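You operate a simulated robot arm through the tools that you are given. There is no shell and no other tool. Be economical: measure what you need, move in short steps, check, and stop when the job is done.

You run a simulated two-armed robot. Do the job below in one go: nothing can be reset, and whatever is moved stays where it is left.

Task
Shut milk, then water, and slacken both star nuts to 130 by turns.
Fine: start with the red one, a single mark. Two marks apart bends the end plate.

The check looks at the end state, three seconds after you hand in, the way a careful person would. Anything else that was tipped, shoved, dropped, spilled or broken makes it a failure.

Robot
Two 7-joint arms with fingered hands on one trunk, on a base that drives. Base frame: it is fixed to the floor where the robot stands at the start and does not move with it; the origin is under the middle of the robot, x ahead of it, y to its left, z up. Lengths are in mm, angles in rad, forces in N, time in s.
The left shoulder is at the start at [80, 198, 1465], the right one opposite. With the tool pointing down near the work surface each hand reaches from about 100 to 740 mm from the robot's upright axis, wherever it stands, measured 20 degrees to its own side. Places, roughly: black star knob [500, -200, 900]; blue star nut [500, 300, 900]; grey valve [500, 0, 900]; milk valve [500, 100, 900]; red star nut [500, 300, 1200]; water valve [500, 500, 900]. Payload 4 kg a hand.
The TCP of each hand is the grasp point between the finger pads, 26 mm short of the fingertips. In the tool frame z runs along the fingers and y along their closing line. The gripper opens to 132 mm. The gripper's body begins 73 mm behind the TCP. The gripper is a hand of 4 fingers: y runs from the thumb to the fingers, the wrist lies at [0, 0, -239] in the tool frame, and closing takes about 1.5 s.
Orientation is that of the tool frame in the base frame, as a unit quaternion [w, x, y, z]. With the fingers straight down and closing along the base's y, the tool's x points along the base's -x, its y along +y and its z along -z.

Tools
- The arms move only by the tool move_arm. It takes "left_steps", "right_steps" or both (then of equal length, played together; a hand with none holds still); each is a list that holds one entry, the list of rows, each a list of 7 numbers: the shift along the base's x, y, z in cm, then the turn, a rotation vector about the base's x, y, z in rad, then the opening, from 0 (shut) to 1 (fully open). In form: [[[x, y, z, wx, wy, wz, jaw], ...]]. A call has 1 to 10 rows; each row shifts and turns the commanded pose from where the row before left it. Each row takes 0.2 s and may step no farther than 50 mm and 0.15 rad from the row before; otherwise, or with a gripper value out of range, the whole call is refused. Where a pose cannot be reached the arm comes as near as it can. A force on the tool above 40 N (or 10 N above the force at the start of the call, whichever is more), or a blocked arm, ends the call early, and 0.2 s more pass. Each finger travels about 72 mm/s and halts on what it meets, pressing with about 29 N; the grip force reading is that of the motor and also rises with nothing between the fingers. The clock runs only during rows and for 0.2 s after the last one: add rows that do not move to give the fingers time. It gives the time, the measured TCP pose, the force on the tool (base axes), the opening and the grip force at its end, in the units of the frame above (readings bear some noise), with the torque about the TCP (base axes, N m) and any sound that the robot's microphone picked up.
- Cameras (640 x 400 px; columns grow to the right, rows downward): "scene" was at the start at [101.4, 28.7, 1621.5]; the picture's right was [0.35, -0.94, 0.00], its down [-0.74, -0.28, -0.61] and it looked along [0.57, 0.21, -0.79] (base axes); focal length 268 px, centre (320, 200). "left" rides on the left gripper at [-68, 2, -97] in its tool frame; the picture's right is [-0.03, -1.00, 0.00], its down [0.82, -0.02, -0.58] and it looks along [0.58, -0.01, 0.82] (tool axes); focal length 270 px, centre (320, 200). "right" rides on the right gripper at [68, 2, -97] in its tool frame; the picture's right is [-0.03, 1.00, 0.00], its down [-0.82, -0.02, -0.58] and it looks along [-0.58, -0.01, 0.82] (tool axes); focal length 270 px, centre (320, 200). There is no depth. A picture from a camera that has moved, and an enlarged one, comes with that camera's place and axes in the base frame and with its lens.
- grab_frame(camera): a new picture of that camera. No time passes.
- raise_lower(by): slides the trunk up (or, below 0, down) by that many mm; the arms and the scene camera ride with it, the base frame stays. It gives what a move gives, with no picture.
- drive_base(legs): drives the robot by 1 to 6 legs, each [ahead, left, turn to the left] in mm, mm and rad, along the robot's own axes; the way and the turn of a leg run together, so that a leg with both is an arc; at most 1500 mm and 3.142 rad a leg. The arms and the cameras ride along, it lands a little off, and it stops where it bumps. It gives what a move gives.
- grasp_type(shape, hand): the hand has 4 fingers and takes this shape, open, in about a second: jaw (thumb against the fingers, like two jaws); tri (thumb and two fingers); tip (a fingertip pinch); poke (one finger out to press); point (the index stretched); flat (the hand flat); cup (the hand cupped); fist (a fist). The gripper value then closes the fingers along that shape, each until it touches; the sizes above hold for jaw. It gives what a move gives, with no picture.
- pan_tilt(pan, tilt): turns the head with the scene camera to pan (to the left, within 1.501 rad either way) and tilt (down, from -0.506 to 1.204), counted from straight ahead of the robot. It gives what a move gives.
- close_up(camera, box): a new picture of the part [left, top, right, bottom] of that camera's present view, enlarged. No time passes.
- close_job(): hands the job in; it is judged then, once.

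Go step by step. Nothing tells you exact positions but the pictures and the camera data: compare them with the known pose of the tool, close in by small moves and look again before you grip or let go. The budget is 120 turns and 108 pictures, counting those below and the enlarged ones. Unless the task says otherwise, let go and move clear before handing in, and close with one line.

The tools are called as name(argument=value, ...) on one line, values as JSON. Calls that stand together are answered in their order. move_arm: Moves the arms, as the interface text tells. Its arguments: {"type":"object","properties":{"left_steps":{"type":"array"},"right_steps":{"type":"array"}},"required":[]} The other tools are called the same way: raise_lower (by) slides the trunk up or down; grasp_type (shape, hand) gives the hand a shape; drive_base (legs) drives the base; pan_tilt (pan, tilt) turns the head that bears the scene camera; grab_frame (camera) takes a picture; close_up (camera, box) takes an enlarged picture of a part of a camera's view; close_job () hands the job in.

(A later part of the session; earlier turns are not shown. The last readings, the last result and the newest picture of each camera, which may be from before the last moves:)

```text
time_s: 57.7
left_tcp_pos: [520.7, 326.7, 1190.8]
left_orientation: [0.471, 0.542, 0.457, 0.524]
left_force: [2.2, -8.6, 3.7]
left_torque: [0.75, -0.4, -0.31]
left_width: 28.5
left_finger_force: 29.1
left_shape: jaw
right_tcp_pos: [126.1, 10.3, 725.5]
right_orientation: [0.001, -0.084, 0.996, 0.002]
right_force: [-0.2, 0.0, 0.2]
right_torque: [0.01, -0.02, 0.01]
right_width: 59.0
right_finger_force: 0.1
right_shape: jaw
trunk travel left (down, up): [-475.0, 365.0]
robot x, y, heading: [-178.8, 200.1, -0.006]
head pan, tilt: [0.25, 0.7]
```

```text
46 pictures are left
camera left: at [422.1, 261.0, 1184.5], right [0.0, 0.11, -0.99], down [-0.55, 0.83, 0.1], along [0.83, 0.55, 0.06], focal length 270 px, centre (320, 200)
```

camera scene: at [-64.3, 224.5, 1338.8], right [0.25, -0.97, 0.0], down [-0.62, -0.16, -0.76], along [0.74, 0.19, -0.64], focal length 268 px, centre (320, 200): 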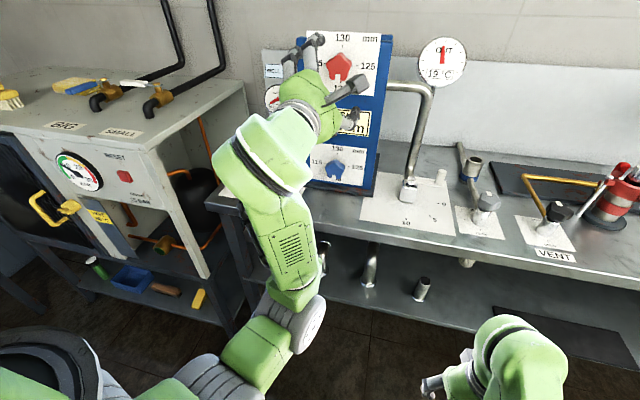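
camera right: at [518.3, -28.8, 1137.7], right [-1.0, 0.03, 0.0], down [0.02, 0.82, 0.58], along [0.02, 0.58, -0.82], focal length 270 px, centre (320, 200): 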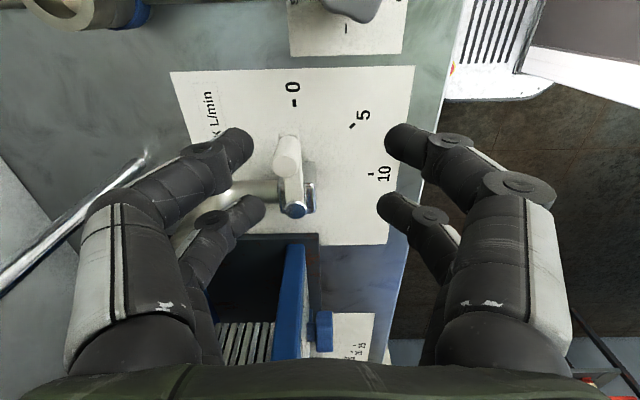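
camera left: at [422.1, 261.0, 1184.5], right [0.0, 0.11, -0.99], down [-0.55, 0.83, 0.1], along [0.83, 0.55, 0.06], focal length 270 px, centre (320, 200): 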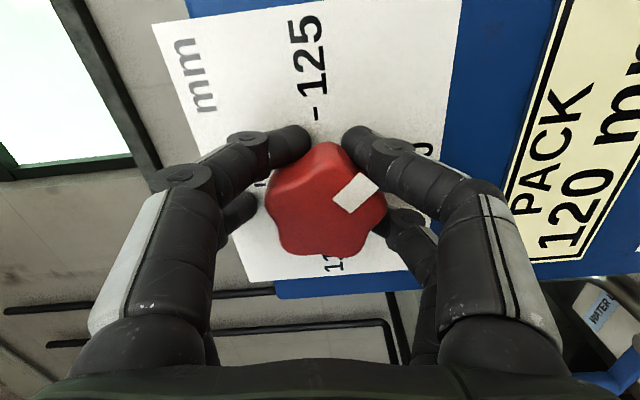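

The nut follows the hand exactly. I turn the remaining 49°.

move_arm(left_steps=[[[0, 0.06, 0, -0.1428, 0, 0, 0], [0, 0.06, -0.02, -0.1428, 0, 0, 0], [0, 0.06, -0.02, -0.1428, 0, 0, 0], [0, 0.06, -0.02, -0.1428, 0, 0, 0], [0, 0.05, -0.03, -0.1428, 0, 0, 0], [0, 0.05, -0.03, -0.1428, 0, 0, 0]]])

grab_frame(camera="left")

close_up(camera="scene", box=[280, 20, 400, 190])

```text
time_s: 58.7
left_tcp_pos: [514.6, 326.1, 1206.1]
left_orientation: [0.598, 0.412, 0.563, 0.395]
left_force: [25.1, -12.6, -8.7]
left_torque: [-0.25, -0.28, 0.17]
left_width: 22.1
left_finger_force: 28.6
left_shape: jaw
left hand out of reach, approached as far as the arm can: row 4
right_tcp_pos: [126.3, 9.9, 724.6]
right_orientation: [-0.001, -0.083, 0.997, 0.002]
right_force: [-0.8, -0.2, -0.1]
right_torque: [0.0, -0.01, 0.0]
right_width: 58.9
right_finger_force: 0.0
right_shape: jaw
trunk travel left (down, up): [-475.0, 365.0]
robot x, y, heading: [-181.4, 201.9, -0.002]
head pan, tilt: [0.25, 0.7]
stopped in row 4 (left hand): the force on the tool passed its limit at 53 N (the readings are from after the stop); the commanded pose is now the measured one
```

```text
45 pictures are left
camera left: at [415.1, 267.1, 1228.6], right [0.01, -0.37, -0.93], down [-0.53, 0.78, -0.32], along [0.85, 0.5, -0.19], focal length 270 px, centre (320, 200)
```

left: 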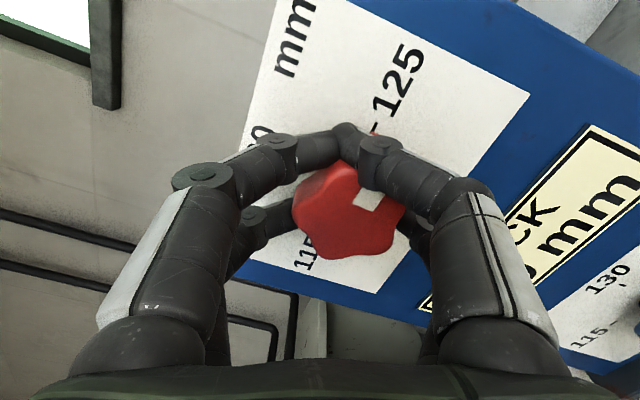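

```text
2.35 times, centred on (340, 105) of scene
camera zoom: at [-60.8, 223.4, 1338.2], right [0.24, -0.97, 0.0], down [-0.63, -0.16, -0.76], along [0.74, 0.19, -0.65], focal length 630 px, centre (273, 424)
```

zoom: 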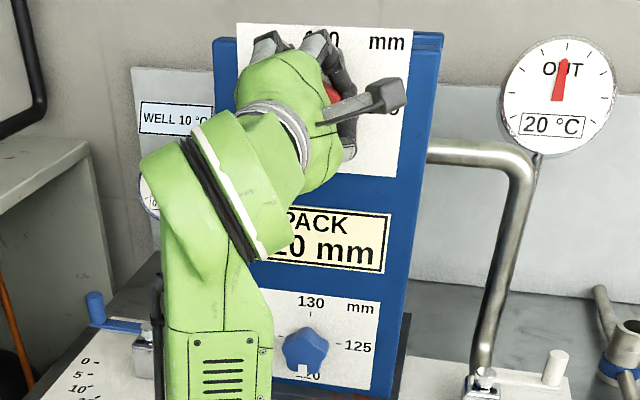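

The wrist met its roll limit at about 70°. I release, back away, and look where the mark stands.

move_arm(left_steps=[[[0, 0, 0, 0, 0, 0, 0.8], [0, 0, 0, 0, 0, 0, 0.8], [0, 0, 0, 0, 0, 0, 0.8], [0, 0, 0, 0, 0, 0, 0.8], [-2, 0, 0, 0, 0, 0, 0.8], [-3, 0, -0.5, 0, 0, 0, 0.8], [-3, 0, -0.5, 0.1, 0, 0, 0.8]]])

grab_frame(camera="left")

```text
time_s: 60.3
left_tcp_pos: [425.7, 332.9, 1203.6]
left_orientation: [0.581, 0.435, 0.539, 0.428]
left_force: [0.8, -0.1, -0.1]
left_torque: [0.01, 0.0, 0.0]
left_width: 105.5
left_finger_force: 0.1
left_shape: jaw
right_tcp_pos: [123.8, 11.3, 727.0]
right_orientation: [0.002, -0.084, 0.996, 0.0]
right_force: [-0.3, -0.7, 0.1]
right_torque: [-0.01, -0.01, -0.03]
right_width: 59.1
right_finger_force: 0.1
right_shape: jaw
trunk travel left (down, up): [-475.0, 365.0]
robot x, y, heading: [-175.1, 202.6, 0.001]
head pan, tilt: [0.25, 0.7]
```

```text
43 pictures are left
camera left: at [325.3, 270.8, 1218.9], right [0.03, -0.28, -0.96], down [-0.53, 0.81, -0.25], along [0.85, 0.52, -0.13], focal length 270 px, centre (320, 200)
```

left: 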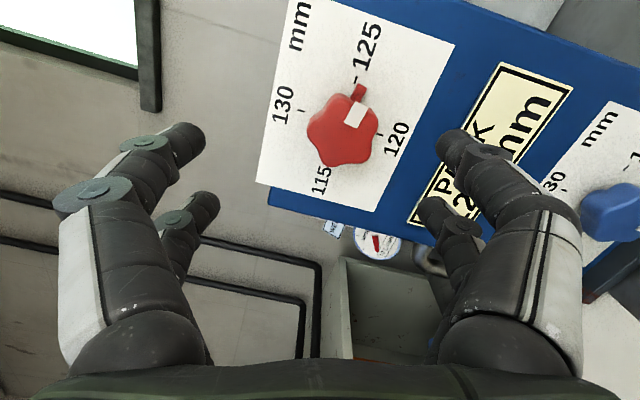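

close_up(camera="left", box=[250, 20, 470, 220])

```text
2.00 times, centred on (360, 120) of left
camera zoom: at [325.3, 270.8, 1218.9], right [0.03, -0.28, -0.96], down [-0.53, 0.81, -0.25], along [0.85, 0.52, -0.13], focal length 541 px, centre (240, 360)
```

zoom: 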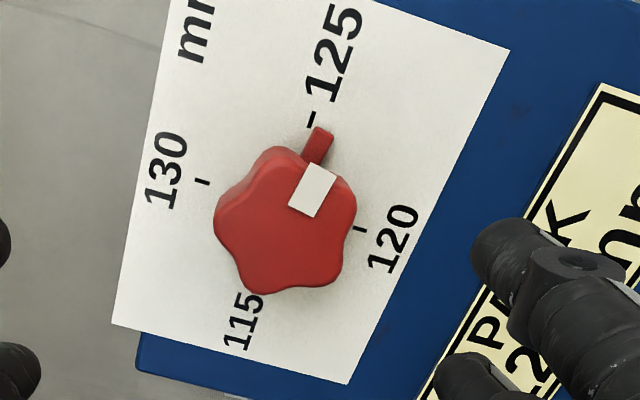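

The red pointer stands about 5° short of 125, close to one mark; I'll make that up in its second turn. Now blue: I lower the trunk by 220 mm, keeping the same arm posture, and roll the hand up as far as needed.

move_arm(left_steps=[[[-1.5, -0.5, 0, 0.14, 0, 0, 0.8], [-1, 0, 0, 0.14, 0, 0, 0.8], [0, 0, -0.5, 0.14, 0, 0, 0.8], [0, 0, -0.5, 0.14, 0, 0, 0.8], [0, 0, 0, 0.14, 0, 0, 0.8], [0, 0, 0, 0.14, 0, 0, 0.8], [0, 0, 0, 0.14, 0, 0, 0.8], [0, 0, 0, 0.14, 0, 0, 0.8], [0, 0, 0, 0.14, 0, 0, 0.8], [0, 0, 0, 0.14, 0, 0, 0.8]]])

raise_lower(by=-220)

grab_frame(camera="left")

grab_frame(camera="scene")

```text
time_s: 62.5
left_tcp_pos: [403.7, 326.7, 1194.4]
left_orientation: [0.163, 0.707, 0.135, 0.675]
left_force: [0.1, 0.2, 0.8]
left_torque: [-0.01, 0.01, -0.01]
left_width: 105.5
left_finger_force: 0.1
left_shape: jaw
right_tcp_pos: [125.5, 11.4, 727.5]
right_orientation: [0.001, -0.083, 0.997, 0.0]
right_force: [0.1, -0.9, -0.2]
right_torque: [-0.01, -0.02, 0.0]
right_width: 58.9
right_finger_force: 0.0
right_shape: jaw
trunk travel left (down, up): [-475.0, 365.0]
robot x, y, heading: [-180.0, 198.6, -0.003]
head pan, tilt: [0.25, 0.7]
```

```text
time_s: 64.8
left_tcp_pos: [402.5, 328.1, 975.3]
left_orientation: [0.163, 0.707, 0.138, 0.675]
left_force: [0.3, 0.5, 0.6]
left_torque: [-0.02, 0.0, 0.01]
left_width: 105.3
left_finger_force: 0.0
left_shape: jaw
right_tcp_pos: [124.6, 11.6, 507.2]
right_orientation: [0.0, -0.084, 0.996, 0.0]
right_force: [0.2, 0.9, 0.0]
right_torque: [0.01, 0.01, -0.01]
right_width: 59.1
right_finger_force: 0.2
right_shape: jaw
trunk travel left (down, up): [-255.0, 585.0]
robot x, y, heading: [-176.9, 200.0, 0.003]
head pan, tilt: [0.25, 0.7]
```

```text
41 pictures are left
camera left: at [303.7, 300.6, 916.0], right [0.03, 0.9, -0.44], down [-0.53, 0.38, 0.75], along [0.85, 0.21, 0.49], focal length 270 px, centre (320, 200)
```

left: 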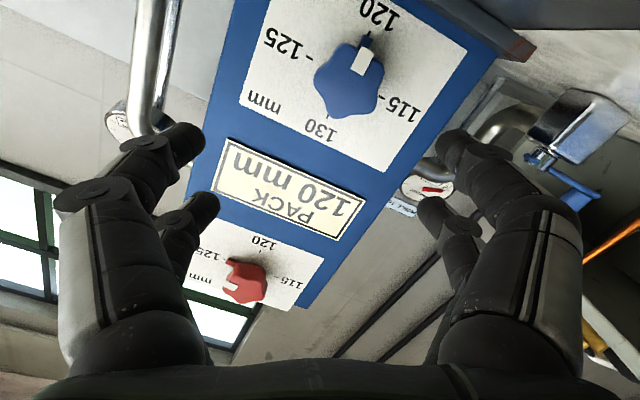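

```text
40 pictures are left
camera scene: at [-64.9, 225.2, 1119.0], right [0.24, -0.97, 0.0], down [-0.62, -0.16, -0.76], along [0.74, 0.19, -0.64], focal length 268 px, centre (320, 200)
```

scene: 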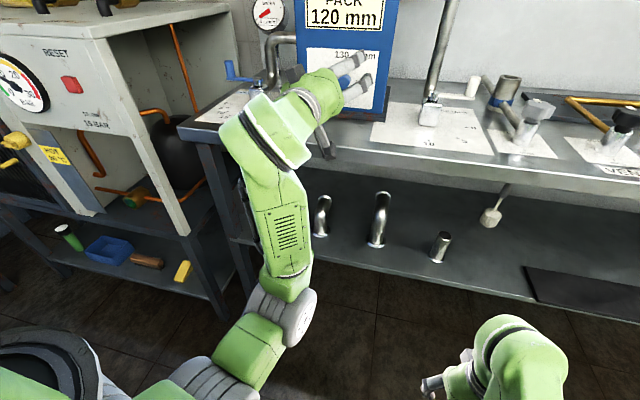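

Blue nut is at about (513, 331, 941), its mark at 120. I level the hand, lower it 33 mm and approach to 55 mm before it.

move_arm(left_steps=[[[0, 0.2, -1.7, 0, -0.038, 0.044, 0.7], [0.5, 0.1, -1.6, 0, 0, 0, 0.7], [2.4, 0, 0, 0, 0, 0, 0.7], [2.4, 0, 0, 0, 0, 0, 0.7]]])

grab_frame(camera="left")

grab_frame(camera="scene")

```text
time_s: 65.8
left_tcp_pos: [458.3, 330.6, 939.6]
left_orientation: [0.151, 0.69, 0.15, 0.691]
left_force: [0.1, -0.5, 0.0]
left_torque: [0.01, 0.01, -0.01]
left_width: 92.8
left_finger_force: 0.0
left_shape: jaw
right_tcp_pos: [125.5, 10.9, 506.9]
right_orientation: [0.001, -0.084, 0.996, 0.0]
right_force: [0.2, 0.5, 0.2]
right_torque: [-0.02, 0.02, 0.02]
right_width: 59.0
right_finger_force: 0.0
right_shape: jaw
trunk travel left (down, up): [-255.0, 585.0]
robot x, y, heading: [-178.0, 200.9, -0.002]
head pan, tilt: [0.25, 0.7]
```

```text
39 pictures are left
camera left: at [362.0, 299.9, 878.4], right [0.0, 0.9, -0.44], down [-0.58, 0.36, 0.73], along [0.82, 0.25, 0.52], focal length 270 px, centre (320, 200)
```

left: 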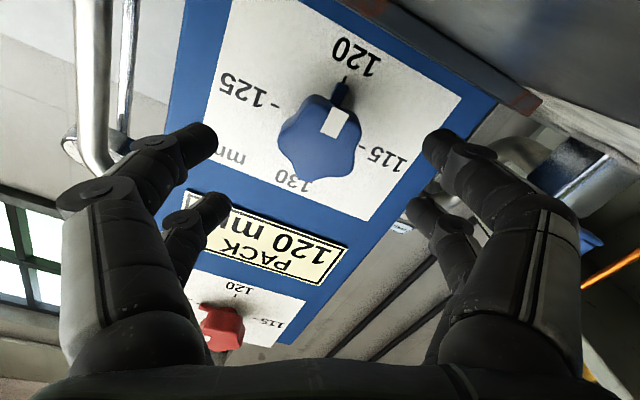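

```text
38 pictures are left
camera scene: at [-64.5, 225.3, 1118.9], right [0.24, -0.97, 0.0], down [-0.62, -0.16, -0.76], along [0.74, 0.19, -0.64], focal length 268 px, centre (320, 200)
```

scene: 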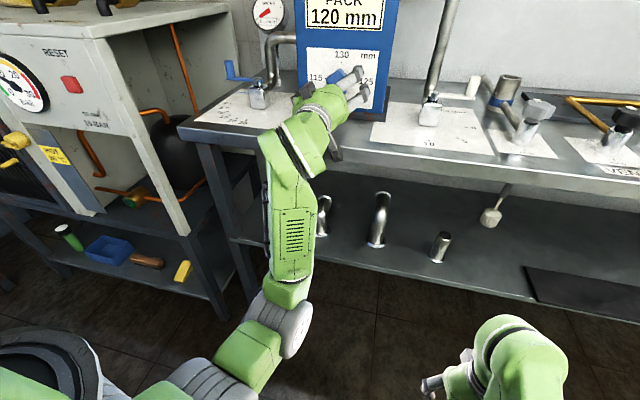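

Nicely centred, only some 3 mm low of aim. I advance 60 mm in slow steps and close.

move_arm(left_steps=[[[1.5, -0.1, -0.15, 0, 0, 0, 0.7], [1.5, 0, -0.1, 0, 0, 0, 0.7], [1.5, 0, 0, 0, 0, 0, 0.7], [1, 0, 0, 0, 0, 0, 0.7], [0.5, 0, 0, 0, 0, 0, 0.7]]])

grab_frame(camera="left")

```text
time_s: 67.0
left_tcp_pos: [511.9, 329.9, 944.1]
left_orientation: [0.151, 0.687, 0.149, 0.695]
left_force: [-5.5, 1.5, 21.9]
left_torque: [-0.67, 2.87, -0.3]
left_width: 92.7
left_finger_force: 0.1
left_shape: jaw
right_tcp_pos: [124.4, 11.7, 507.3]
right_orientation: [0.003, -0.083, 0.997, 0.0]
right_force: [0.2, -0.2, 0.4]
right_torque: [0.0, 0.0, -0.03]
right_width: 59.0
right_finger_force: 0.1
right_shape: jaw
trunk travel left (down, up): [-255.0, 585.0]
robot x, y, heading: [-176.7, 200.0, -0.003]
head pan, tilt: [0.25, 0.7]
```

```text
37 pictures are left
camera left: at [417.1, 299.7, 880.9], right [0.01, 0.9, -0.44], down [-0.59, 0.36, 0.73], along [0.81, 0.25, 0.53], focal length 270 px, centre (320, 200)
```

left: 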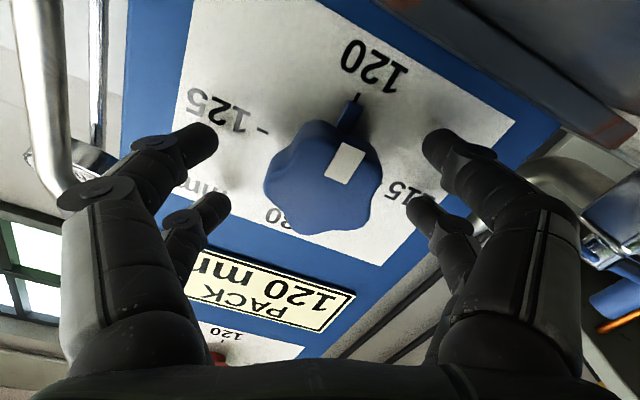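

Something of the hand (camera side) rests on the bench edge with 22 N. I back up a little, raise, and pitch the hand 8° downward so its rear clears the edge.

move_arm(left_steps=[[[0, 0, 0.8, 0, 0, 0, 0.7], [-1.2, 0, 0.3, 0, 0.07, 0, 0.7], [-0.5, 0, 0, 0, 0.07, 0, 0.7], [0, 0, -0.8, 0, 0, 0, 0.7]]])

grab_frame(camera="left")

close_up(camera="scene", box=[200, 50, 400, 200])

```text
time_s: 68.0
left_tcp_pos: [499.5, 329.4, 940.4]
left_orientation: [0.141, 0.738, 0.16, 0.641]
left_force: [0.2, 0.6, 0.0]
left_torque: [0.01, -0.04, 0.0]
left_width: 92.6
left_finger_force: 0.1
left_shape: jaw
right_tcp_pos: [124.7, 10.9, 507.6]
right_orientation: [0.002, -0.084, 0.996, 0.0]
right_force: [-0.5, -0.4, 0.9]
right_torque: [-0.03, -0.02, 0.0]
right_width: 59.3
right_finger_force: 0.0
right_shape: jaw
trunk travel left (down, up): [-255.0, 585.0]
robot x, y, heading: [-176.1, 202.7, -0.002]
head pan, tilt: [0.25, 0.7]
```

```text
36 pictures are left
camera left: at [395.6, 298.8, 892.9], right [-0.06, 0.9, -0.43], down [-0.47, 0.36, 0.81], along [0.88, 0.25, 0.4], focal length 270 px, centre (320, 200)
```

left: 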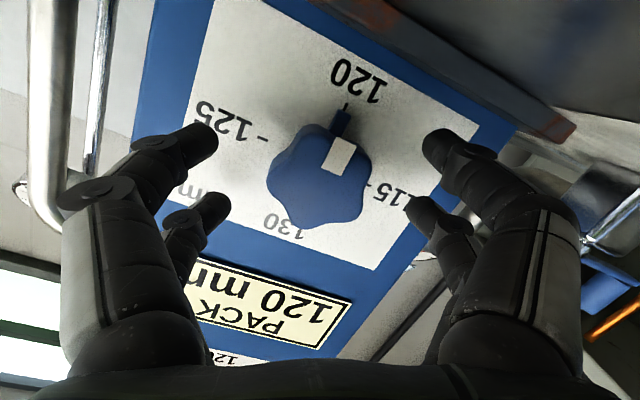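

```text
2.67 times, centred on (300, 125) of scene
camera zoom: at [-64.8, 225.3, 1118.9], right [0.24, -0.97, 0.0], down [-0.62, -0.16, -0.76], along [0.74, 0.19, -0.64], focal length 714 px, centre (373, 400)
```

zoom: 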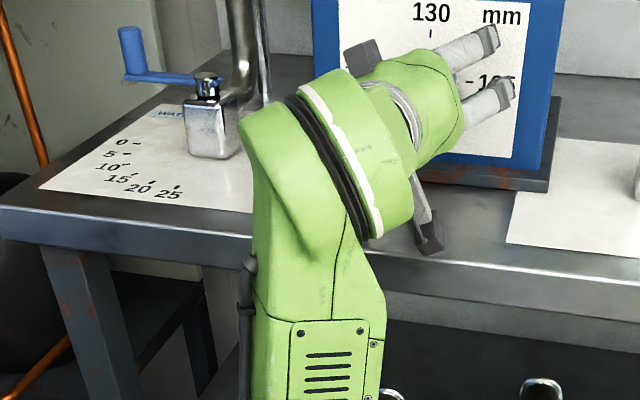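

Free of contact now and well centred. I advance 20 mm and close on the blue nut.

move_arm(left_steps=[[[0.7, 0, -0.1, 0, 0, 0, 0.6], [0.7, 0, -0.1, 0, 0, 0, 0.6], [0.6, 0, 0, 0, 0, 0, 0.6]]])

move_arm(left_steps=[[[0, 0, 0, 0, 0, 0, 0], [0, 0, 0, 0, 0, 0, 0], [0, 0, 0, 0, 0, 0, 0], [0, 0, 0, 0, 0, 0, 0], [0, 0, 0, 0, 0, 0, 0]]])

grab_frame(camera="left")

```text
time_s: 68.8
left_tcp_pos: [516.9, 327.2, 942.5]
left_orientation: [0.142, 0.735, 0.16, 0.643]
left_force: [-16.2, -1.2, -4.2]
left_torque: [0.19, -0.41, -0.58]
left_width: 78.6
left_finger_force: 0.0
left_shape: jaw
right_tcp_pos: [124.3, 10.7, 507.4]
right_orientation: [0.002, -0.084, 0.996, -0.001]
right_force: [0.8, 0.3, 0.8]
right_torque: [0.02, 0.02, -0.01]
right_width: 59.1
right_finger_force: 0.0
right_shape: jaw
trunk travel left (down, up): [-255.0, 585.0]
robot x, y, heading: [-181.3, 203.2, -0.006]
head pan, tilt: [0.25, 0.7]
```

```text
time_s: 70.0
left_tcp_pos: [519.5, 328.9, 938.8]
left_orientation: [0.14, 0.737, 0.16, 0.642]
left_force: [-3.3, 4.0, 2.4]
left_torque: [-0.02, -0.02, -0.1]
left_width: 24.8
left_finger_force: 28.7
left_shape: jaw
right_tcp_pos: [124.8, 11.1, 507.2]
right_orientation: [0.001, -0.085, 0.996, -0.001]
right_force: [-0.9, 0.8, -0.9]
right_torque: [-0.05, 0.0, 0.0]
right_width: 59.1
right_finger_force: 0.1
right_shape: jaw
trunk travel left (down, up): [-255.0, 585.0]
robot x, y, heading: [-179.6, 199.4, -0.002]
head pan, tilt: [0.25, 0.7]
```

```text
34 pictures are left
camera left: at [415.2, 298.9, 892.1], right [-0.06, 0.9, -0.44], down [-0.47, 0.36, 0.81], along [0.88, 0.25, 0.4], focal length 270 px, centre (320, 200)
```

left: 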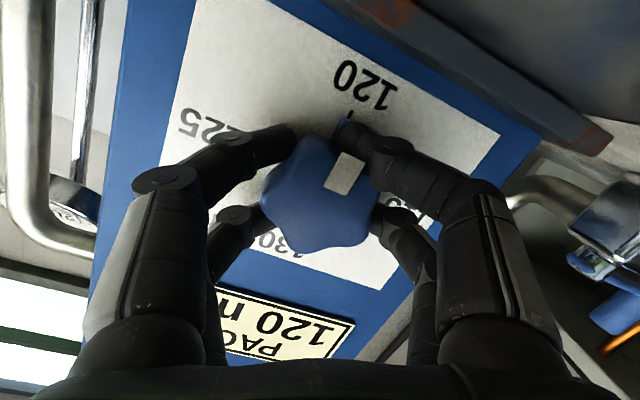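

Caged well. I turn the blue nut 41° about the hand's axis and check.

move_arm(left_steps=[[[0, 0, 0, -0.1414, 0, 0.0199, 0], [0, 0, 0, -0.1414, 0, 0.0199, 0], [0, 0, 0, -0.1414, 0, 0.0199, 0], [0, 0, 0, -0.1414, 0, 0.0199, 0], [0, 0, 0, -0.1414, 0, 0.0199, 0]]])

grab_frame(camera="left")

```text
time_s: 71.2
left_tcp_pos: [519.5, 328.2, 940.3]
left_orientation: [0.358, 0.633, 0.407, 0.553]
left_force: [1.7, 1.1, 7.5]
left_torque: [0.26, -0.17, -0.32]
left_width: 22.5
left_finger_force: 29.3
left_shape: jaw
right_tcp_pos: [123.9, 11.4, 507.5]
right_orientation: [0.001, -0.083, 0.997, 0.0]
right_force: [-0.7, 0.5, -0.6]
right_torque: [0.02, 0.02, 0.0]
right_width: 59.2
right_finger_force: 0.1
right_shape: jaw
trunk travel left (down, up): [-255.0, 585.0]
robot x, y, heading: [-181.6, 198.7, -0.006]
head pan, tilt: [0.25, 0.7]
```

```text
33 pictures are left
camera left: at [420.2, 264.9, 926.5], right [-0.12, 0.39, -0.91], down [-0.53, 0.75, 0.39], along [0.84, 0.53, 0.11], focal length 270 px, centre (320, 200)
```

left: 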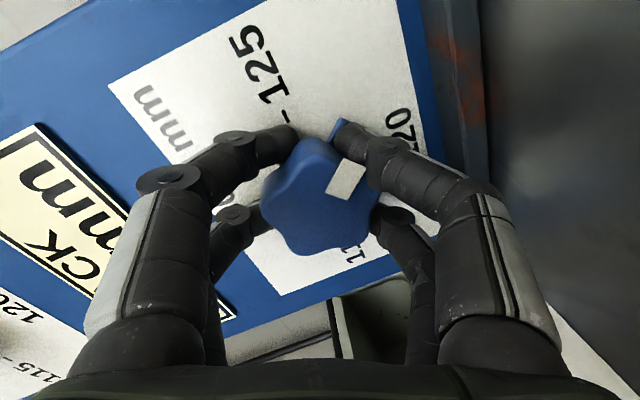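

Following well. I turn 41° more, watching for the wrist limit.

move_arm(left_steps=[[[0, 0, 0, -0.1414, 0, 0.0199, 0], [0, 0, 0, -0.1414, 0, 0.0199, 0], [0, 0, 0, -0.1414, 0, 0.0199, 0], [0, 0, 0, -0.1414, 0, 0.0199, 0], [0, 0, 0, -0.1414, 0, 0.0199, 0]]])

grab_frame(camera="left")

```text
time_s: 72.4
left_tcp_pos: [519.1, 326.1, 941.1]
left_orientation: [0.527, 0.45, 0.603, 0.395]
left_force: [10.6, -3.5, 14.0]
left_torque: [0.14, -0.31, -0.7]
left_width: 21.6
left_finger_force: 29.0
left_shape: jaw
right_tcp_pos: [125.6, 11.4, 505.8]
right_orientation: [0.001, -0.085, 0.996, 0.0]
right_force: [0.5, 1.7, 0.5]
right_torque: [-0.01, -0.01, 0.01]
right_width: 59.2
right_finger_force: 0.0
right_shape: jaw
trunk travel left (down, up): [-255.0, 585.0]
robot x, y, heading: [-177.7, 202.3, -0.0]
head pan, tilt: [0.25, 0.7]
```

```text
32 pictures are left
camera left: at [426.3, 261.6, 974.1], right [-0.13, -0.31, -0.94], down [-0.61, 0.78, -0.17], along [0.78, 0.55, -0.29], focal length 270 px, centre (320, 200)
```

left: 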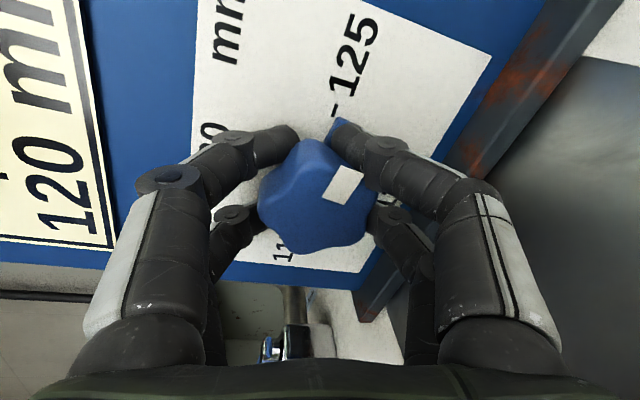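

The pointer is just a few degrees short of 125. One more small turn, then I release and back off.

move_arm(left_steps=[[[0, 0, 0, -0.099, 0, 0.014, 0], [0, 0, 0, 0, 0, 0, 0]]])

grab_frame(camera="left")

```text
time_s: 73.0
left_tcp_pos: [519.3, 326.1, 940.4]
left_orientation: [0.546, 0.421, 0.624, 0.368]
left_force: [13.6, -4.9, 17.3]
left_torque: [0.4, -0.28, -0.92]
left_width: 21.8
left_finger_force: 28.8
left_shape: jaw
right_tcp_pos: [125.4, 10.0, 506.2]
right_orientation: [0.001, -0.083, 0.997, 0.001]
right_force: [0.1, -0.5, -0.3]
right_torque: [-0.06, 0.01, 0.0]
right_width: 58.8
right_finger_force: 0.0
right_shape: jaw
trunk travel left (down, up): [-255.0, 585.0]
robot x, y, heading: [-177.2, 199.8, -0.003]
head pan, tilt: [0.25, 0.7]
```

```text
31 pictures are left
camera left: at [427.2, 263.6, 980.4], right [-0.12, -0.4, -0.91], down [-0.62, 0.75, -0.24], along [0.78, 0.53, -0.34], focal length 270 px, centre (320, 200)
```

left: 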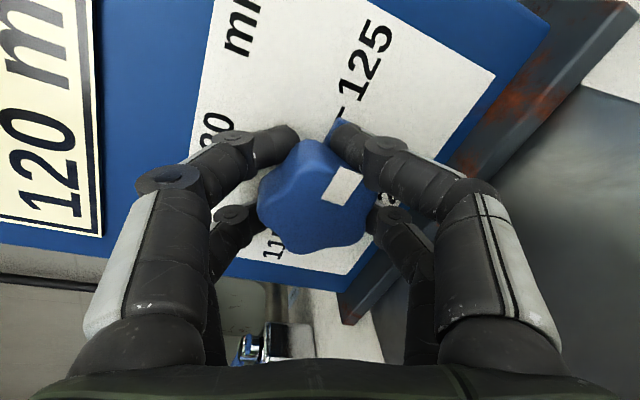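

Blue pointer is at 125. I release, back off, and check both.

move_arm(left_steps=[[[0, 0, 0, 0, 0, 0, 0.7], [0, 0, 0, 0, 0, 0, 0.7], [0, 0, 0, 0, 0, 0, 0.7], [0, 0, 0, 0, 0, 0, 0.7], [-2, 0, 0, 0, 0, 0, 0.7], [-3, 0, 0.3, 0, 0, 0, 0.7], [-3, 0, 0.5, 0, 0, 0, 0.7], [-3, 0, 0.5, 0, 0, 0, 0.7]]])

grab_frame(camera="left")

```text
time_s: 74.8
left_tcp_pos: [408.3, 327.6, 953.5]
left_orientation: [0.544, 0.42, 0.625, 0.369]
left_force: [0.1, -0.2, -0.4]
left_torque: [0.01, -0.02, -0.03]
left_width: 92.4
left_finger_force: 0.0
left_shape: jaw
right_tcp_pos: [125.5, 10.3, 507.3]
right_orientation: [0.003, -0.084, 0.996, 0.001]
right_force: [-0.1, 0.1, 0.2]
right_torque: [-0.02, 0.03, 0.02]
right_width: 59.4
right_finger_force: 0.2
right_shape: jaw
trunk travel left (down, up): [-255.0, 585.0]
robot x, y, heading: [-178.5, 199.8, -0.003]
head pan, tilt: [0.25, 0.7]
```

```text
30 pictures are left
camera left: at [316.6, 264.4, 993.8], right [-0.12, -0.4, -0.91], down [-0.62, 0.75, -0.24], along [0.78, 0.53, -0.34], focal length 270 px, centre (320, 200)
```

left: 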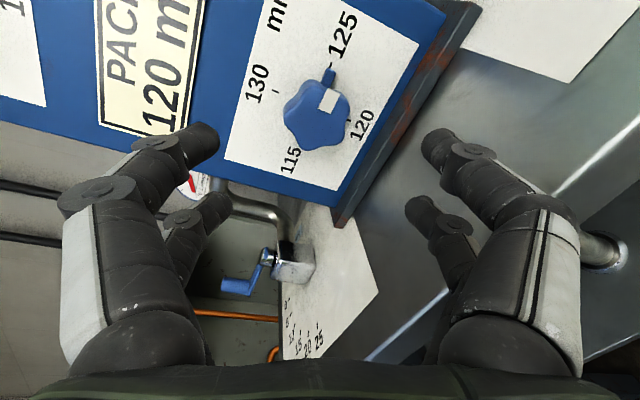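

Blue stands at 125. Next red's second mark: I raise the trunk 235 mm and roll the hand back up.

raise_lower(by=235)

move_arm(left_steps=[[[0, 0, 0, 0.1414, 0, -0.0199, 0.7], [0, 0, 0, 0.1414, 0, -0.0199, 0.7], [0, 0, 0, 0.1414, 0, -0.0199, 0.7], [0, 0, 0, 0.1414, 0, -0.0199, 0.7], [0, 0, 0, 0.1414, 0, -0.0199, 0.7], [0, 0, 0, 0.1414, 0, -0.0199, 0.7], [0, 0, 0, 0.1414, 0, -0.0199, 0.7], [0, 0, 0, 0.1414, 0, -0.0199, 0.7], [0, 0, 0, 0.1414, 0, -0.0199, 0.7], [0, 0, 0, 0.1414, 0, -0.0199, 0.7]]])

move_arm(left_steps=[[[0, 0, 0, 0.1414, 0, -0.0199, 0.7], [0, 0, 0, 0.1, 0, -0.014, 0.7], [0, 0, 0, 0, -0.07, 0, 0.7], [0, 0, 0, 0, -0.07, 0, 0.7], [1.5, 0, 0, 0, 0, 0, 0.7], [1.5, 0, 0, 0, 0, 0, 0.7], [1.5, 0, 0, 0, 0, 0, 0.7]]])

grab_frame(camera="left")

```text
time_s: 77.3
left_tcp_pos: [409.3, 328.3, 1188.0]
left_orientation: [0.544, 0.42, 0.627, 0.367]
left_force: [0.4, -0.1, -0.1]
left_torque: [-0.02, -0.03, 0.01]
left_width: 92.3
left_finger_force: 0.0
left_shape: jaw
right_tcp_pos: [124.6, 10.6, 742.6]
right_orientation: [0.001, -0.083, 0.997, 0.0]
right_force: [-0.1, 0.5, -0.4]
right_torque: [0.01, -0.03, -0.01]
right_width: 59.2
right_finger_force: 0.0
right_shape: jaw
trunk travel left (down, up): [-490.0, 350.0]
robot x, y, heading: [-178.6, 201.2, -0.004]
head pan, tilt: [0.25, 0.7]
```

```text
time_s: 79.5
left_tcp_pos: [409.2, 328.7, 1189.6]
left_orientation: [0.173, 0.729, 0.195, 0.634]
left_force: [0.1, 0.3, 0.9]
left_torque: [0.01, -0.02, 0.01]
left_width: 92.4
left_finger_force: 0.0
left_shape: jaw
right_tcp_pos: [125.9, 11.7, 740.9]
right_orientation: [0.001, -0.083, 0.997, 0.001]
right_force: [0.2, -0.1, -1.0]
right_torque: [-0.07, 0.0, -0.01]
right_width: 59.1
right_finger_force: 0.0
right_shape: jaw
trunk travel left (down, up): [-490.0, 350.0]
robot x, y, heading: [-178.7, 199.4, -0.001]
head pan, tilt: [0.25, 0.7]
```

```text
time_s: 81.1
left_tcp_pos: [453.9, 327.5, 1188.2]
left_orientation: [0.101, 0.7, 0.1, 0.7]
left_force: [-0.2, 0.1, -0.6]
left_torque: [0.01, 0.02, 0.01]
left_width: 92.2
left_finger_force: 0.0
left_shape: jaw
right_tcp_pos: [124.9, 11.1, 742.6]
right_orientation: [0.001, -0.084, 0.996, -0.001]
right_force: [0.1, -0.6, -0.3]
right_torque: [-0.04, -0.01, 0.01]
right_width: 59.1
right_finger_force: 0.1
right_shape: jaw
trunk travel left (down, up): [-490.0, 350.0]
robot x, y, heading: [-179.7, 204.5, -0.005]
head pan, tilt: [0.25, 0.7]
```

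```text
29 pictures are left
camera left: at [357.9, 306.9, 1122.4], right [0.0, 0.95, -0.31], down [-0.58, 0.25, 0.78], along [0.82, 0.17, 0.55], focal length 270 px, centre (320, 200)
```

left: 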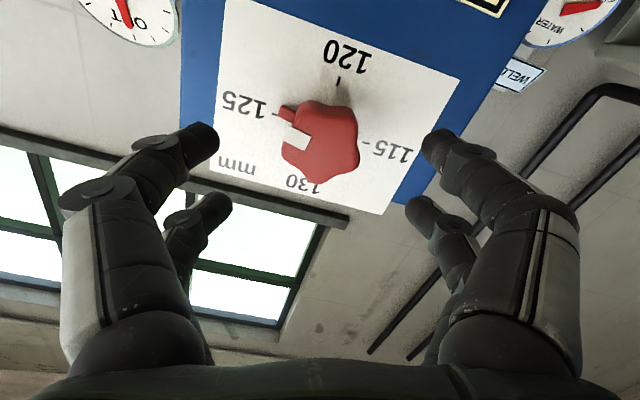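

Centred on the red nut; the pointer stands near 125. I advance 64 mm and look once more before closing.

move_arm(left_steps=[[[1.6, 0, 0, 0, 0, 0, 0.7], [1.6, 0, 0, 0, 0, 0, 0.7], [1.6, 0, 0, 0, 0, 0, 0.7], [1, 0, 0, 0, 0, 0, 0.7], [0.5, 0, 0, 0, 0, 0, 0.7]]])

grab_frame(camera="left")

```text
time_s: 82.3
left_tcp_pos: [517.1, 328.2, 1187.6]
left_orientation: [0.102, 0.7, 0.099, 0.7]
left_force: [0.3, 0.5, -0.3]
left_torque: [-0.02, 0.0, -0.02]
left_width: 92.0
left_finger_force: 0.0
left_shape: jaw
right_tcp_pos: [125.3, 9.9, 742.9]
right_orientation: [0.001, -0.084, 0.997, 0.0]
right_force: [0.1, -0.4, -0.7]
right_torque: [-0.01, -0.02, -0.06]
right_width: 59.4
right_finger_force: 0.1
right_shape: jaw
trunk travel left (down, up): [-490.0, 350.0]
robot x, y, heading: [-178.2, 203.5, -0.004]
head pan, tilt: [0.25, 0.7]
```

```text
28 pictures are left
camera left: at [421.0, 307.4, 1122.6], right [0.0, 0.95, -0.31], down [-0.58, 0.25, 0.78], along [0.82, 0.17, 0.55], focal length 270 px, centre (320, 200)
```

left: 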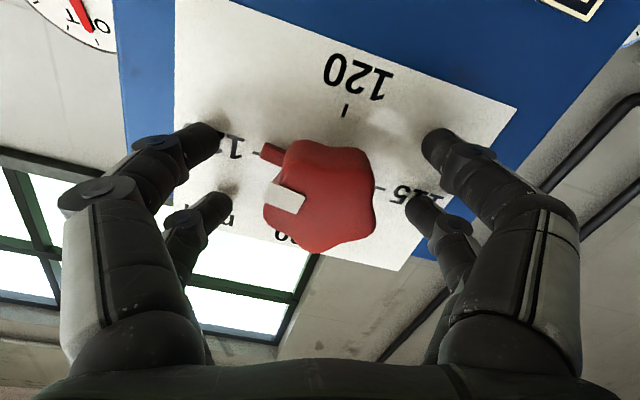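

The pointer fin lies just below the upper left fingertip. I roll 8° more so that finger clears it, then close.

move_arm(left_steps=[[[0, 0, 0, 0.14, 0, 0, 0.7], [0, 0, 0, 0, 0, 0, 0], [0, 0, 0, 0, 0, 0, 0], [0, 0, 0, 0, 0, 0, 0], [0, 0, 0, 0, 0, 0, 0], [0, 0, 0, 0, 0, 0, 0]]])

grab_frame(camera="left")

```text
time_s: 83.7
left_tcp_pos: [519.0, 328.7, 1186.9]
left_orientation: [0.051, 0.706, 0.051, 0.705]
left_force: [9.1, -0.8, 2.7]
left_torque: [0.01, -0.01, -0.03]
left_width: 25.2
left_finger_force: 29.1
left_shape: jaw
right_tcp_pos: [127.1, 10.0, 740.9]
right_orientation: [0.0, -0.084, 0.996, 0.0]
right_force: [-0.3, 0.3, 0.4]
right_torque: [-0.06, -0.05, 0.01]
right_width: 58.9
right_finger_force: 0.1
right_shape: jaw
trunk travel left (down, up): [-490.0, 350.0]
robot x, y, heading: [-179.0, 204.3, -0.004]
head pan, tilt: [0.25, 0.7]
```

```text
27 pictures are left
camera left: at [422.6, 316.3, 1119.4], right [0.0, 0.99, -0.17], down [-0.58, 0.14, 0.81], along [0.82, 0.1, 0.57], focal length 270 px, centre (320, 200)
```

left: 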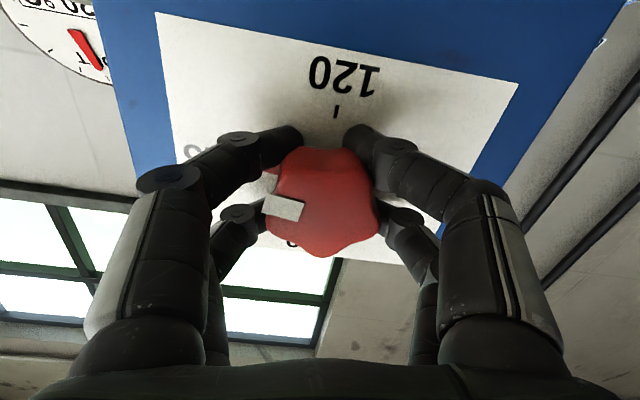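

Good cage. I turn red on by 80° and check.

move_arm(left_steps=[[[0, 0, 0, -0.14, 0, 0, 0], [0, 0, 0, -0.14, 0, 0, 0], [0, 0, 0, -0.14, 0, 0, 0], [0, 0, 0, -0.14, 0, 0, 0], [0, 0, 0, -0.14, 0, 0, 0], [0, 0, 0, -0.14, 0, 0, 0], [0, 0, 0, -0.14, 0, 0, 0], [0, 0, 0, -0.14, 0, 0, 0], [0, 0, 0, -0.14, 0, 0, 0], [0, 0, 0, -0.14, 0, 0, 0]]])

grab_frame(camera="left")

```text
time_s: 85.9
left_tcp_pos: [518.0, 326.2, 1189.4]
left_orientation: [0.495, 0.505, 0.493, 0.507]
left_force: [18.8, -1.6, 18.8]
left_torque: [0.1, -0.33, -0.05]
left_width: 23.1
left_finger_force: 29.4
left_shape: jaw
right_tcp_pos: [126.1, 9.8, 742.1]
right_orientation: [0.002, -0.084, 0.996, 0.001]
right_force: [-0.3, -0.5, -0.4]
right_torque: [0.02, 0.04, 0.01]
right_width: 59.2
right_finger_force: 0.1
right_shape: jaw
trunk travel left (down, up): [-490.0, 350.0]
robot x, y, heading: [-181.4, 201.3, -0.006]
head pan, tilt: [0.25, 0.7]
```

```text
26 pictures are left
camera left: at [422.0, 257.9, 1188.6], right [0.0, 0.0, -1.0], down [-0.58, 0.82, 0.0], along [0.82, 0.58, 0.0], focal length 270 px, centre (320, 200)
```

left: 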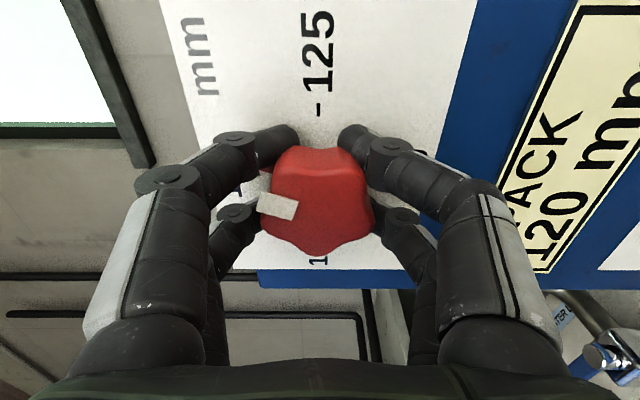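

The mark is near the 130 side. I zoom to judge the remaining angle.

close_up(camera="left", box=[220, 90, 400, 280])

close_up(camera="scene", box=[290, 0, 400, 120])

```text
2.11 times, centred on (310, 185) of left
camera zoom: at [422.0, 257.9, 1188.6], right [0.0, 0.0, -1.0], down [-0.58, 0.82, 0.0], along [0.82, 0.58, 0.0], focal length 569 px, centre (341, 232)
```

zoom: 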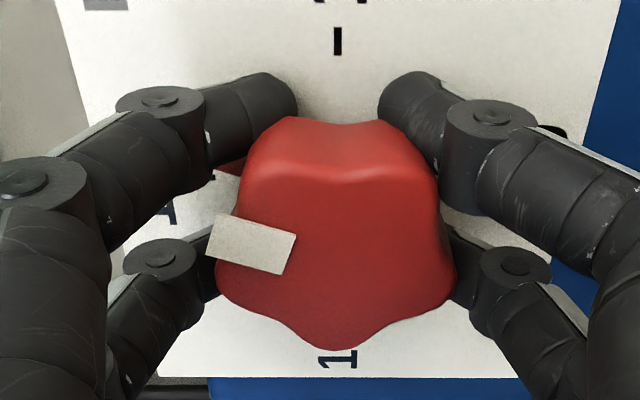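

```text
3.33 times, centred on (345, 60) of scene
camera zoom: at [-63.0, 223.6, 1353.9], right [0.24, -0.97, 0.0], down [-0.63, -0.16, -0.76], along [0.74, 0.19, -0.65], focal length 893 px, centre (237, 667)
```

zoom: 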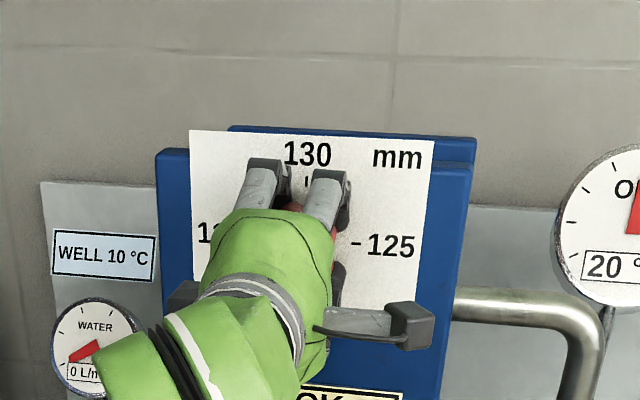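

By the mark and the lobes some 17° remain. I turn that in two small steps.

move_arm(left_steps=[[[0, 0.1, -0.1, -0.15, 0, 0, 0], [0, 0, 0, -0.1, 0, 0, 0], [0, 0, 0, 0, 0, 0, 0]]])

close_up(camera="left", box=[220, 90, 400, 280])

```text
time_s: 86.7
left_tcp_pos: [517.4, 326.5, 1188.5]
left_orientation: [0.554, 0.439, 0.552, 0.442]
left_force: [21.8, -4.7, 25.2]
left_torque: [0.08, -0.42, -0.08]
left_width: 22.3
left_finger_force: 29.1
left_shape: jaw
right_tcp_pos: [125.4, 10.4, 741.3]
right_orientation: [0.001, -0.084, 0.997, 0.0]
right_force: [0.4, 0.2, -1.0]
right_torque: [-0.03, 0.01, -0.01]
right_width: 59.1
right_finger_force: 0.1
right_shape: jaw
trunk travel left (down, up): [-490.0, 350.0]
robot x, y, heading: [-177.5, 198.6, -0.001]
head pan, tilt: [0.25, 0.7]
```

```text
2.11 times, centred on (310, 185) of left
camera zoom: at [421.6, 259.8, 1205.0], right [0.0, -0.25, -0.97], down [-0.58, 0.79, -0.2], along [0.82, 0.56, -0.14], focal length 569 px, centre (341, 232)
```

zoom: 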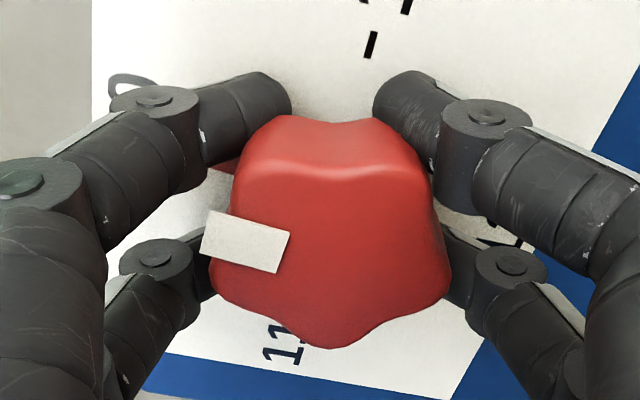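

About 4° remain; one more small turn, then I release and back off to read it.

move_arm(left_steps=[[[0, 0, 0, -0.08, 0, 0, 0], [0, 0, 0, 0, 0, 0, 0], [0, 0, 0, 0, 0, 0, 0.7], [0, 0, 0, 0, 0, 0, 0.7], [0, 0, 0, 0, 0, 0, 0.7], [0, 0, 0, 0, 0, 0, 0.7], [-2.5, 0, 0, 0, 0, 0, 0.7], [-3, 0, 0, 0, 0, 0, 0.7], [-3, 0, 0, 0, 0, 0, 0.7], [-3, 0, 0, 0, 0, 0, 0.7]]])

close_up(camera="left", box=[220, 20, 440, 220])

```text
time_s: 88.9
left_tcp_pos: [400.9, 328.6, 1185.9]
left_orientation: [0.57, 0.417, 0.569, 0.42]
left_force: [-0.1, -0.6, -0.5]
left_torque: [-0.01, -0.02, 0.02]
left_width: 92.3
left_finger_force: 0.0
left_shape: jaw
right_tcp_pos: [123.6, 10.8, 742.8]
right_orientation: [0.001, -0.084, 0.996, 0.0]
right_force: [0.1, 0.7, 0.1]
right_torque: [-0.01, -0.05, 0.0]
right_width: 59.0
right_finger_force: 0.1
right_shape: jaw
trunk travel left (down, up): [-490.0, 350.0]
robot x, y, heading: [-175.2, 202.0, -0.004]
head pan, tilt: [0.25, 0.7]
```

```text
2.00 times, centred on (330, 120) of left
camera zoom: at [305.1, 263.6, 1208.3], right [0.0, -0.32, -0.95], down [-0.58, 0.77, -0.27], along [0.82, 0.55, -0.18], focal length 541 px, centre (300, 360)
```

zoom: 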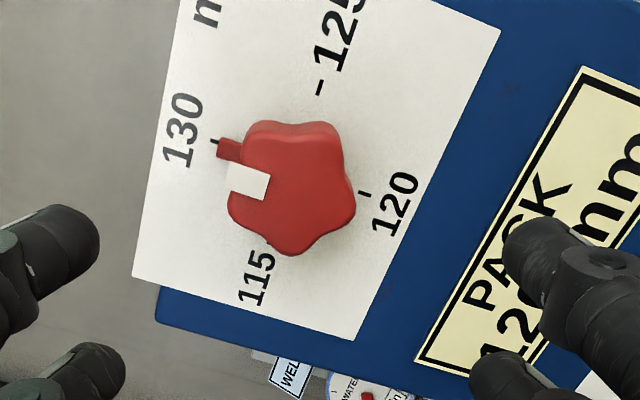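

Red looks within a few degrees of 130. I take the scene view of it as a second reading.

close_up(camera="scene", box=[290, 0, 400, 120])

close_up(camera="left", box=[280, 60, 360, 150])

```text
3.33 times, centred on (345, 60) of scene
camera zoom: at [-65.7, 225.0, 1354.0], right [0.24, -0.97, 0.0], down [-0.62, -0.16, -0.77], along [0.74, 0.19, -0.64], focal length 893 px, centre (237, 667)
```

zoom: 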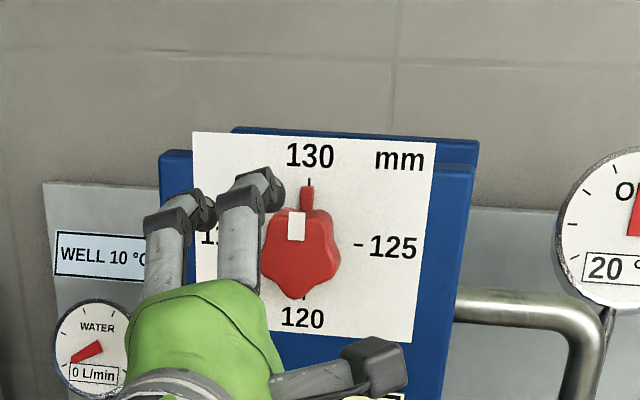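

```text
4.44 times, centred on (320, 105) of left
camera zoom: at [305.1, 263.6, 1208.3], right [0.0, -0.32, -0.95], down [-0.58, 0.77, -0.27], along [0.82, 0.55, -0.18], focal length 1201 px, centre (320, 622)
```

zoom: 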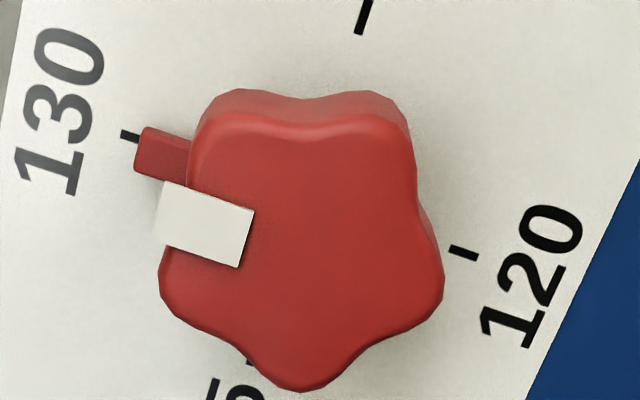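

The scene view shows red aligned with 130. Now blue's second mark: I roll the hand back up, pitch it down 9–10°, and lower the trunk.

move_arm(left_steps=[[[0, 0, 0, 0.145, 0, 0, 0.7], [0, 0, 0, 0.145, 0, 0, 0.7], [0, 0, 0, 0.145, 0, 0, 0.7], [0, 0, 0, 0.145, 0, 0, 0.7], [0, 0, 0, 0.145, 0, 0, 0.7], [0, 0, 0, 0.145, 0, 0, 0.7], [0, 0, 0, 0.145, 0, 0, 0.7], [0, 0, 0, 0.145, 0, 0, 0.7], [0, 0, 0, 0.145, 0, 0, 0.7], [0, 0, 0, 0.145, 0, 0, 0.7]]])

move_arm(left_steps=[[[0, 0, 0, 0.145, 0, 0, 0.7], [0, 0, 0, 0.145, 0, 0, 0.7], [0, 0, 0, 0, 0.085, 0, 0.7], [0, 0, 0, 0, 0.085, 0, 0.7]]])

raise_lower(by=-235)

grab_frame(camera="left")

```text
time_s: 91.1
left_tcp_pos: [401.5, 328.9, 1186.1]
left_orientation: [0.15, 0.691, 0.147, 0.692]
left_force: [0.6, -0.6, -0.3]
left_torque: [-0.01, 0.02, -0.02]
left_width: 92.5
left_finger_force: 0.1
left_shape: jaw
right_tcp_pos: [124.4, 11.8, 741.9]
right_orientation: [0.001, -0.084, 0.996, 0.0]
right_force: [0.0, -0.3, 0.1]
right_torque: [0.01, 0.0, 0.03]
right_width: 59.2
right_finger_force: 0.1
right_shape: jaw
trunk travel left (down, up): [-490.0, 350.0]
robot x, y, heading: [-176.9, 202.3, -0.002]
head pan, tilt: [0.25, 0.7]
```

```text
time_s: 92.1
left_tcp_pos: [402.4, 329.2, 1187.1]
left_orientation: [0.045, 0.763, 0.05, 0.643]
left_force: [0.1, 0.7, -0.4]
left_torque: [0.03, -0.03, 0.03]
left_width: 92.8
left_finger_force: 0.0
left_shape: jaw
right_tcp_pos: [124.8, 11.5, 741.6]
right_orientation: [0.001, -0.084, 0.996, 0.0]
right_force: [0.1, 0.4, 0.1]
right_torque: [0.0, -0.01, -0.01]
right_width: 59.2
right_finger_force: 0.0
right_shape: jaw
trunk travel left (down, up): [-490.0, 350.0]
robot x, y, heading: [-176.2, 202.7, -0.0]
head pan, tilt: [0.25, 0.7]
```

```text
time_s: 94.6
left_tcp_pos: [401.5, 328.1, 951.9]
left_orientation: [0.044, 0.763, 0.05, 0.643]
left_force: [-0.3, -0.5, 0.8]
left_torque: [0.0, -0.02, 0.0]
left_width: 92.2
left_finger_force: 0.0
left_shape: jaw
right_tcp_pos: [124.7, 11.0, 505.8]
right_orientation: [0.001, -0.084, 0.996, 0.0]
right_force: [-0.1, -0.4, -0.3]
right_torque: [0.0, -0.02, -0.01]
right_width: 59.1
right_finger_force: 0.1
right_shape: jaw
trunk travel left (down, up): [-255.0, 585.0]
robot x, y, heading: [-181.2, 200.9, -0.005]
head pan, tilt: [0.25, 0.7]
```

```text
19 pictures are left
camera left: at [295.8, 318.0, 901.4], right [-0.02, 0.99, -0.16], down [-0.43, 0.13, 0.89], along [0.9, 0.09, 0.42], focal length 270 px, centre (320, 200)
```

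left: 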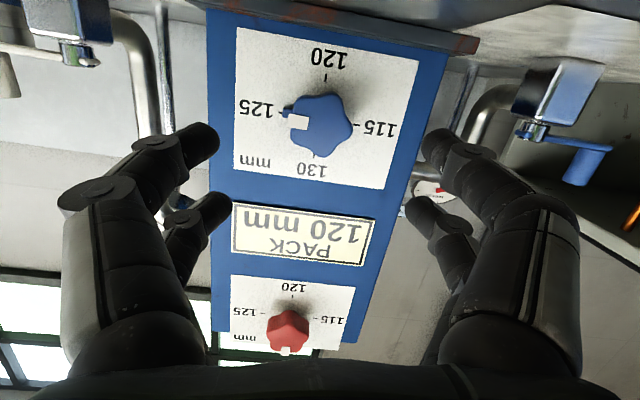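

Red at 130, blue at 125. I advance to 20 mm short of the earlier gripping place and look.

move_arm(left_steps=[[[2, 0, 0, 0, 0, 0, 0.65], [2, 0, -0.2, 0, 0, 0, 0.65], [2, 0, -0.2, 0, 0, 0, 0.65], [2, 0.1, -0.3, 0, 0, 0, 0.65], [1.8, 0, -0.3, 0, 0, 0, 0.65]]])

grab_frame(camera="left")

```text
time_s: 95.8
left_tcp_pos: [502.1, 329.0, 942.0]
left_orientation: [0.044, 0.763, 0.051, 0.643]
left_force: [-0.2, -0.7, 0.3]
left_torque: [0.03, -0.01, 0.01]
left_width: 86.1
left_finger_force: 0.1
left_shape: jaw
right_tcp_pos: [125.6, 10.4, 506.0]
right_orientation: [0.001, -0.082, 0.997, -0.001]
right_force: [-0.1, 0.4, -0.4]
right_torque: [-0.01, 0.0, 0.01]
right_width: 59.3
right_finger_force: 0.1
right_shape: jaw
trunk travel left (down, up): [-255.0, 585.0]
robot x, y, heading: [-181.4, 199.3, 0.001]
head pan, tilt: [0.25, 0.7]
```

```text
18 pictures are left
camera left: at [394.8, 317.9, 891.5], right [-0.02, 0.99, -0.16], down [-0.43, 0.13, 0.89], along [0.9, 0.09, 0.42], focal length 270 px, centre (320, 200)
```

left: 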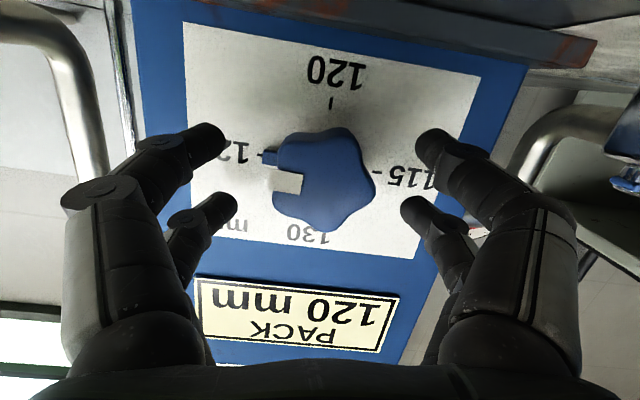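

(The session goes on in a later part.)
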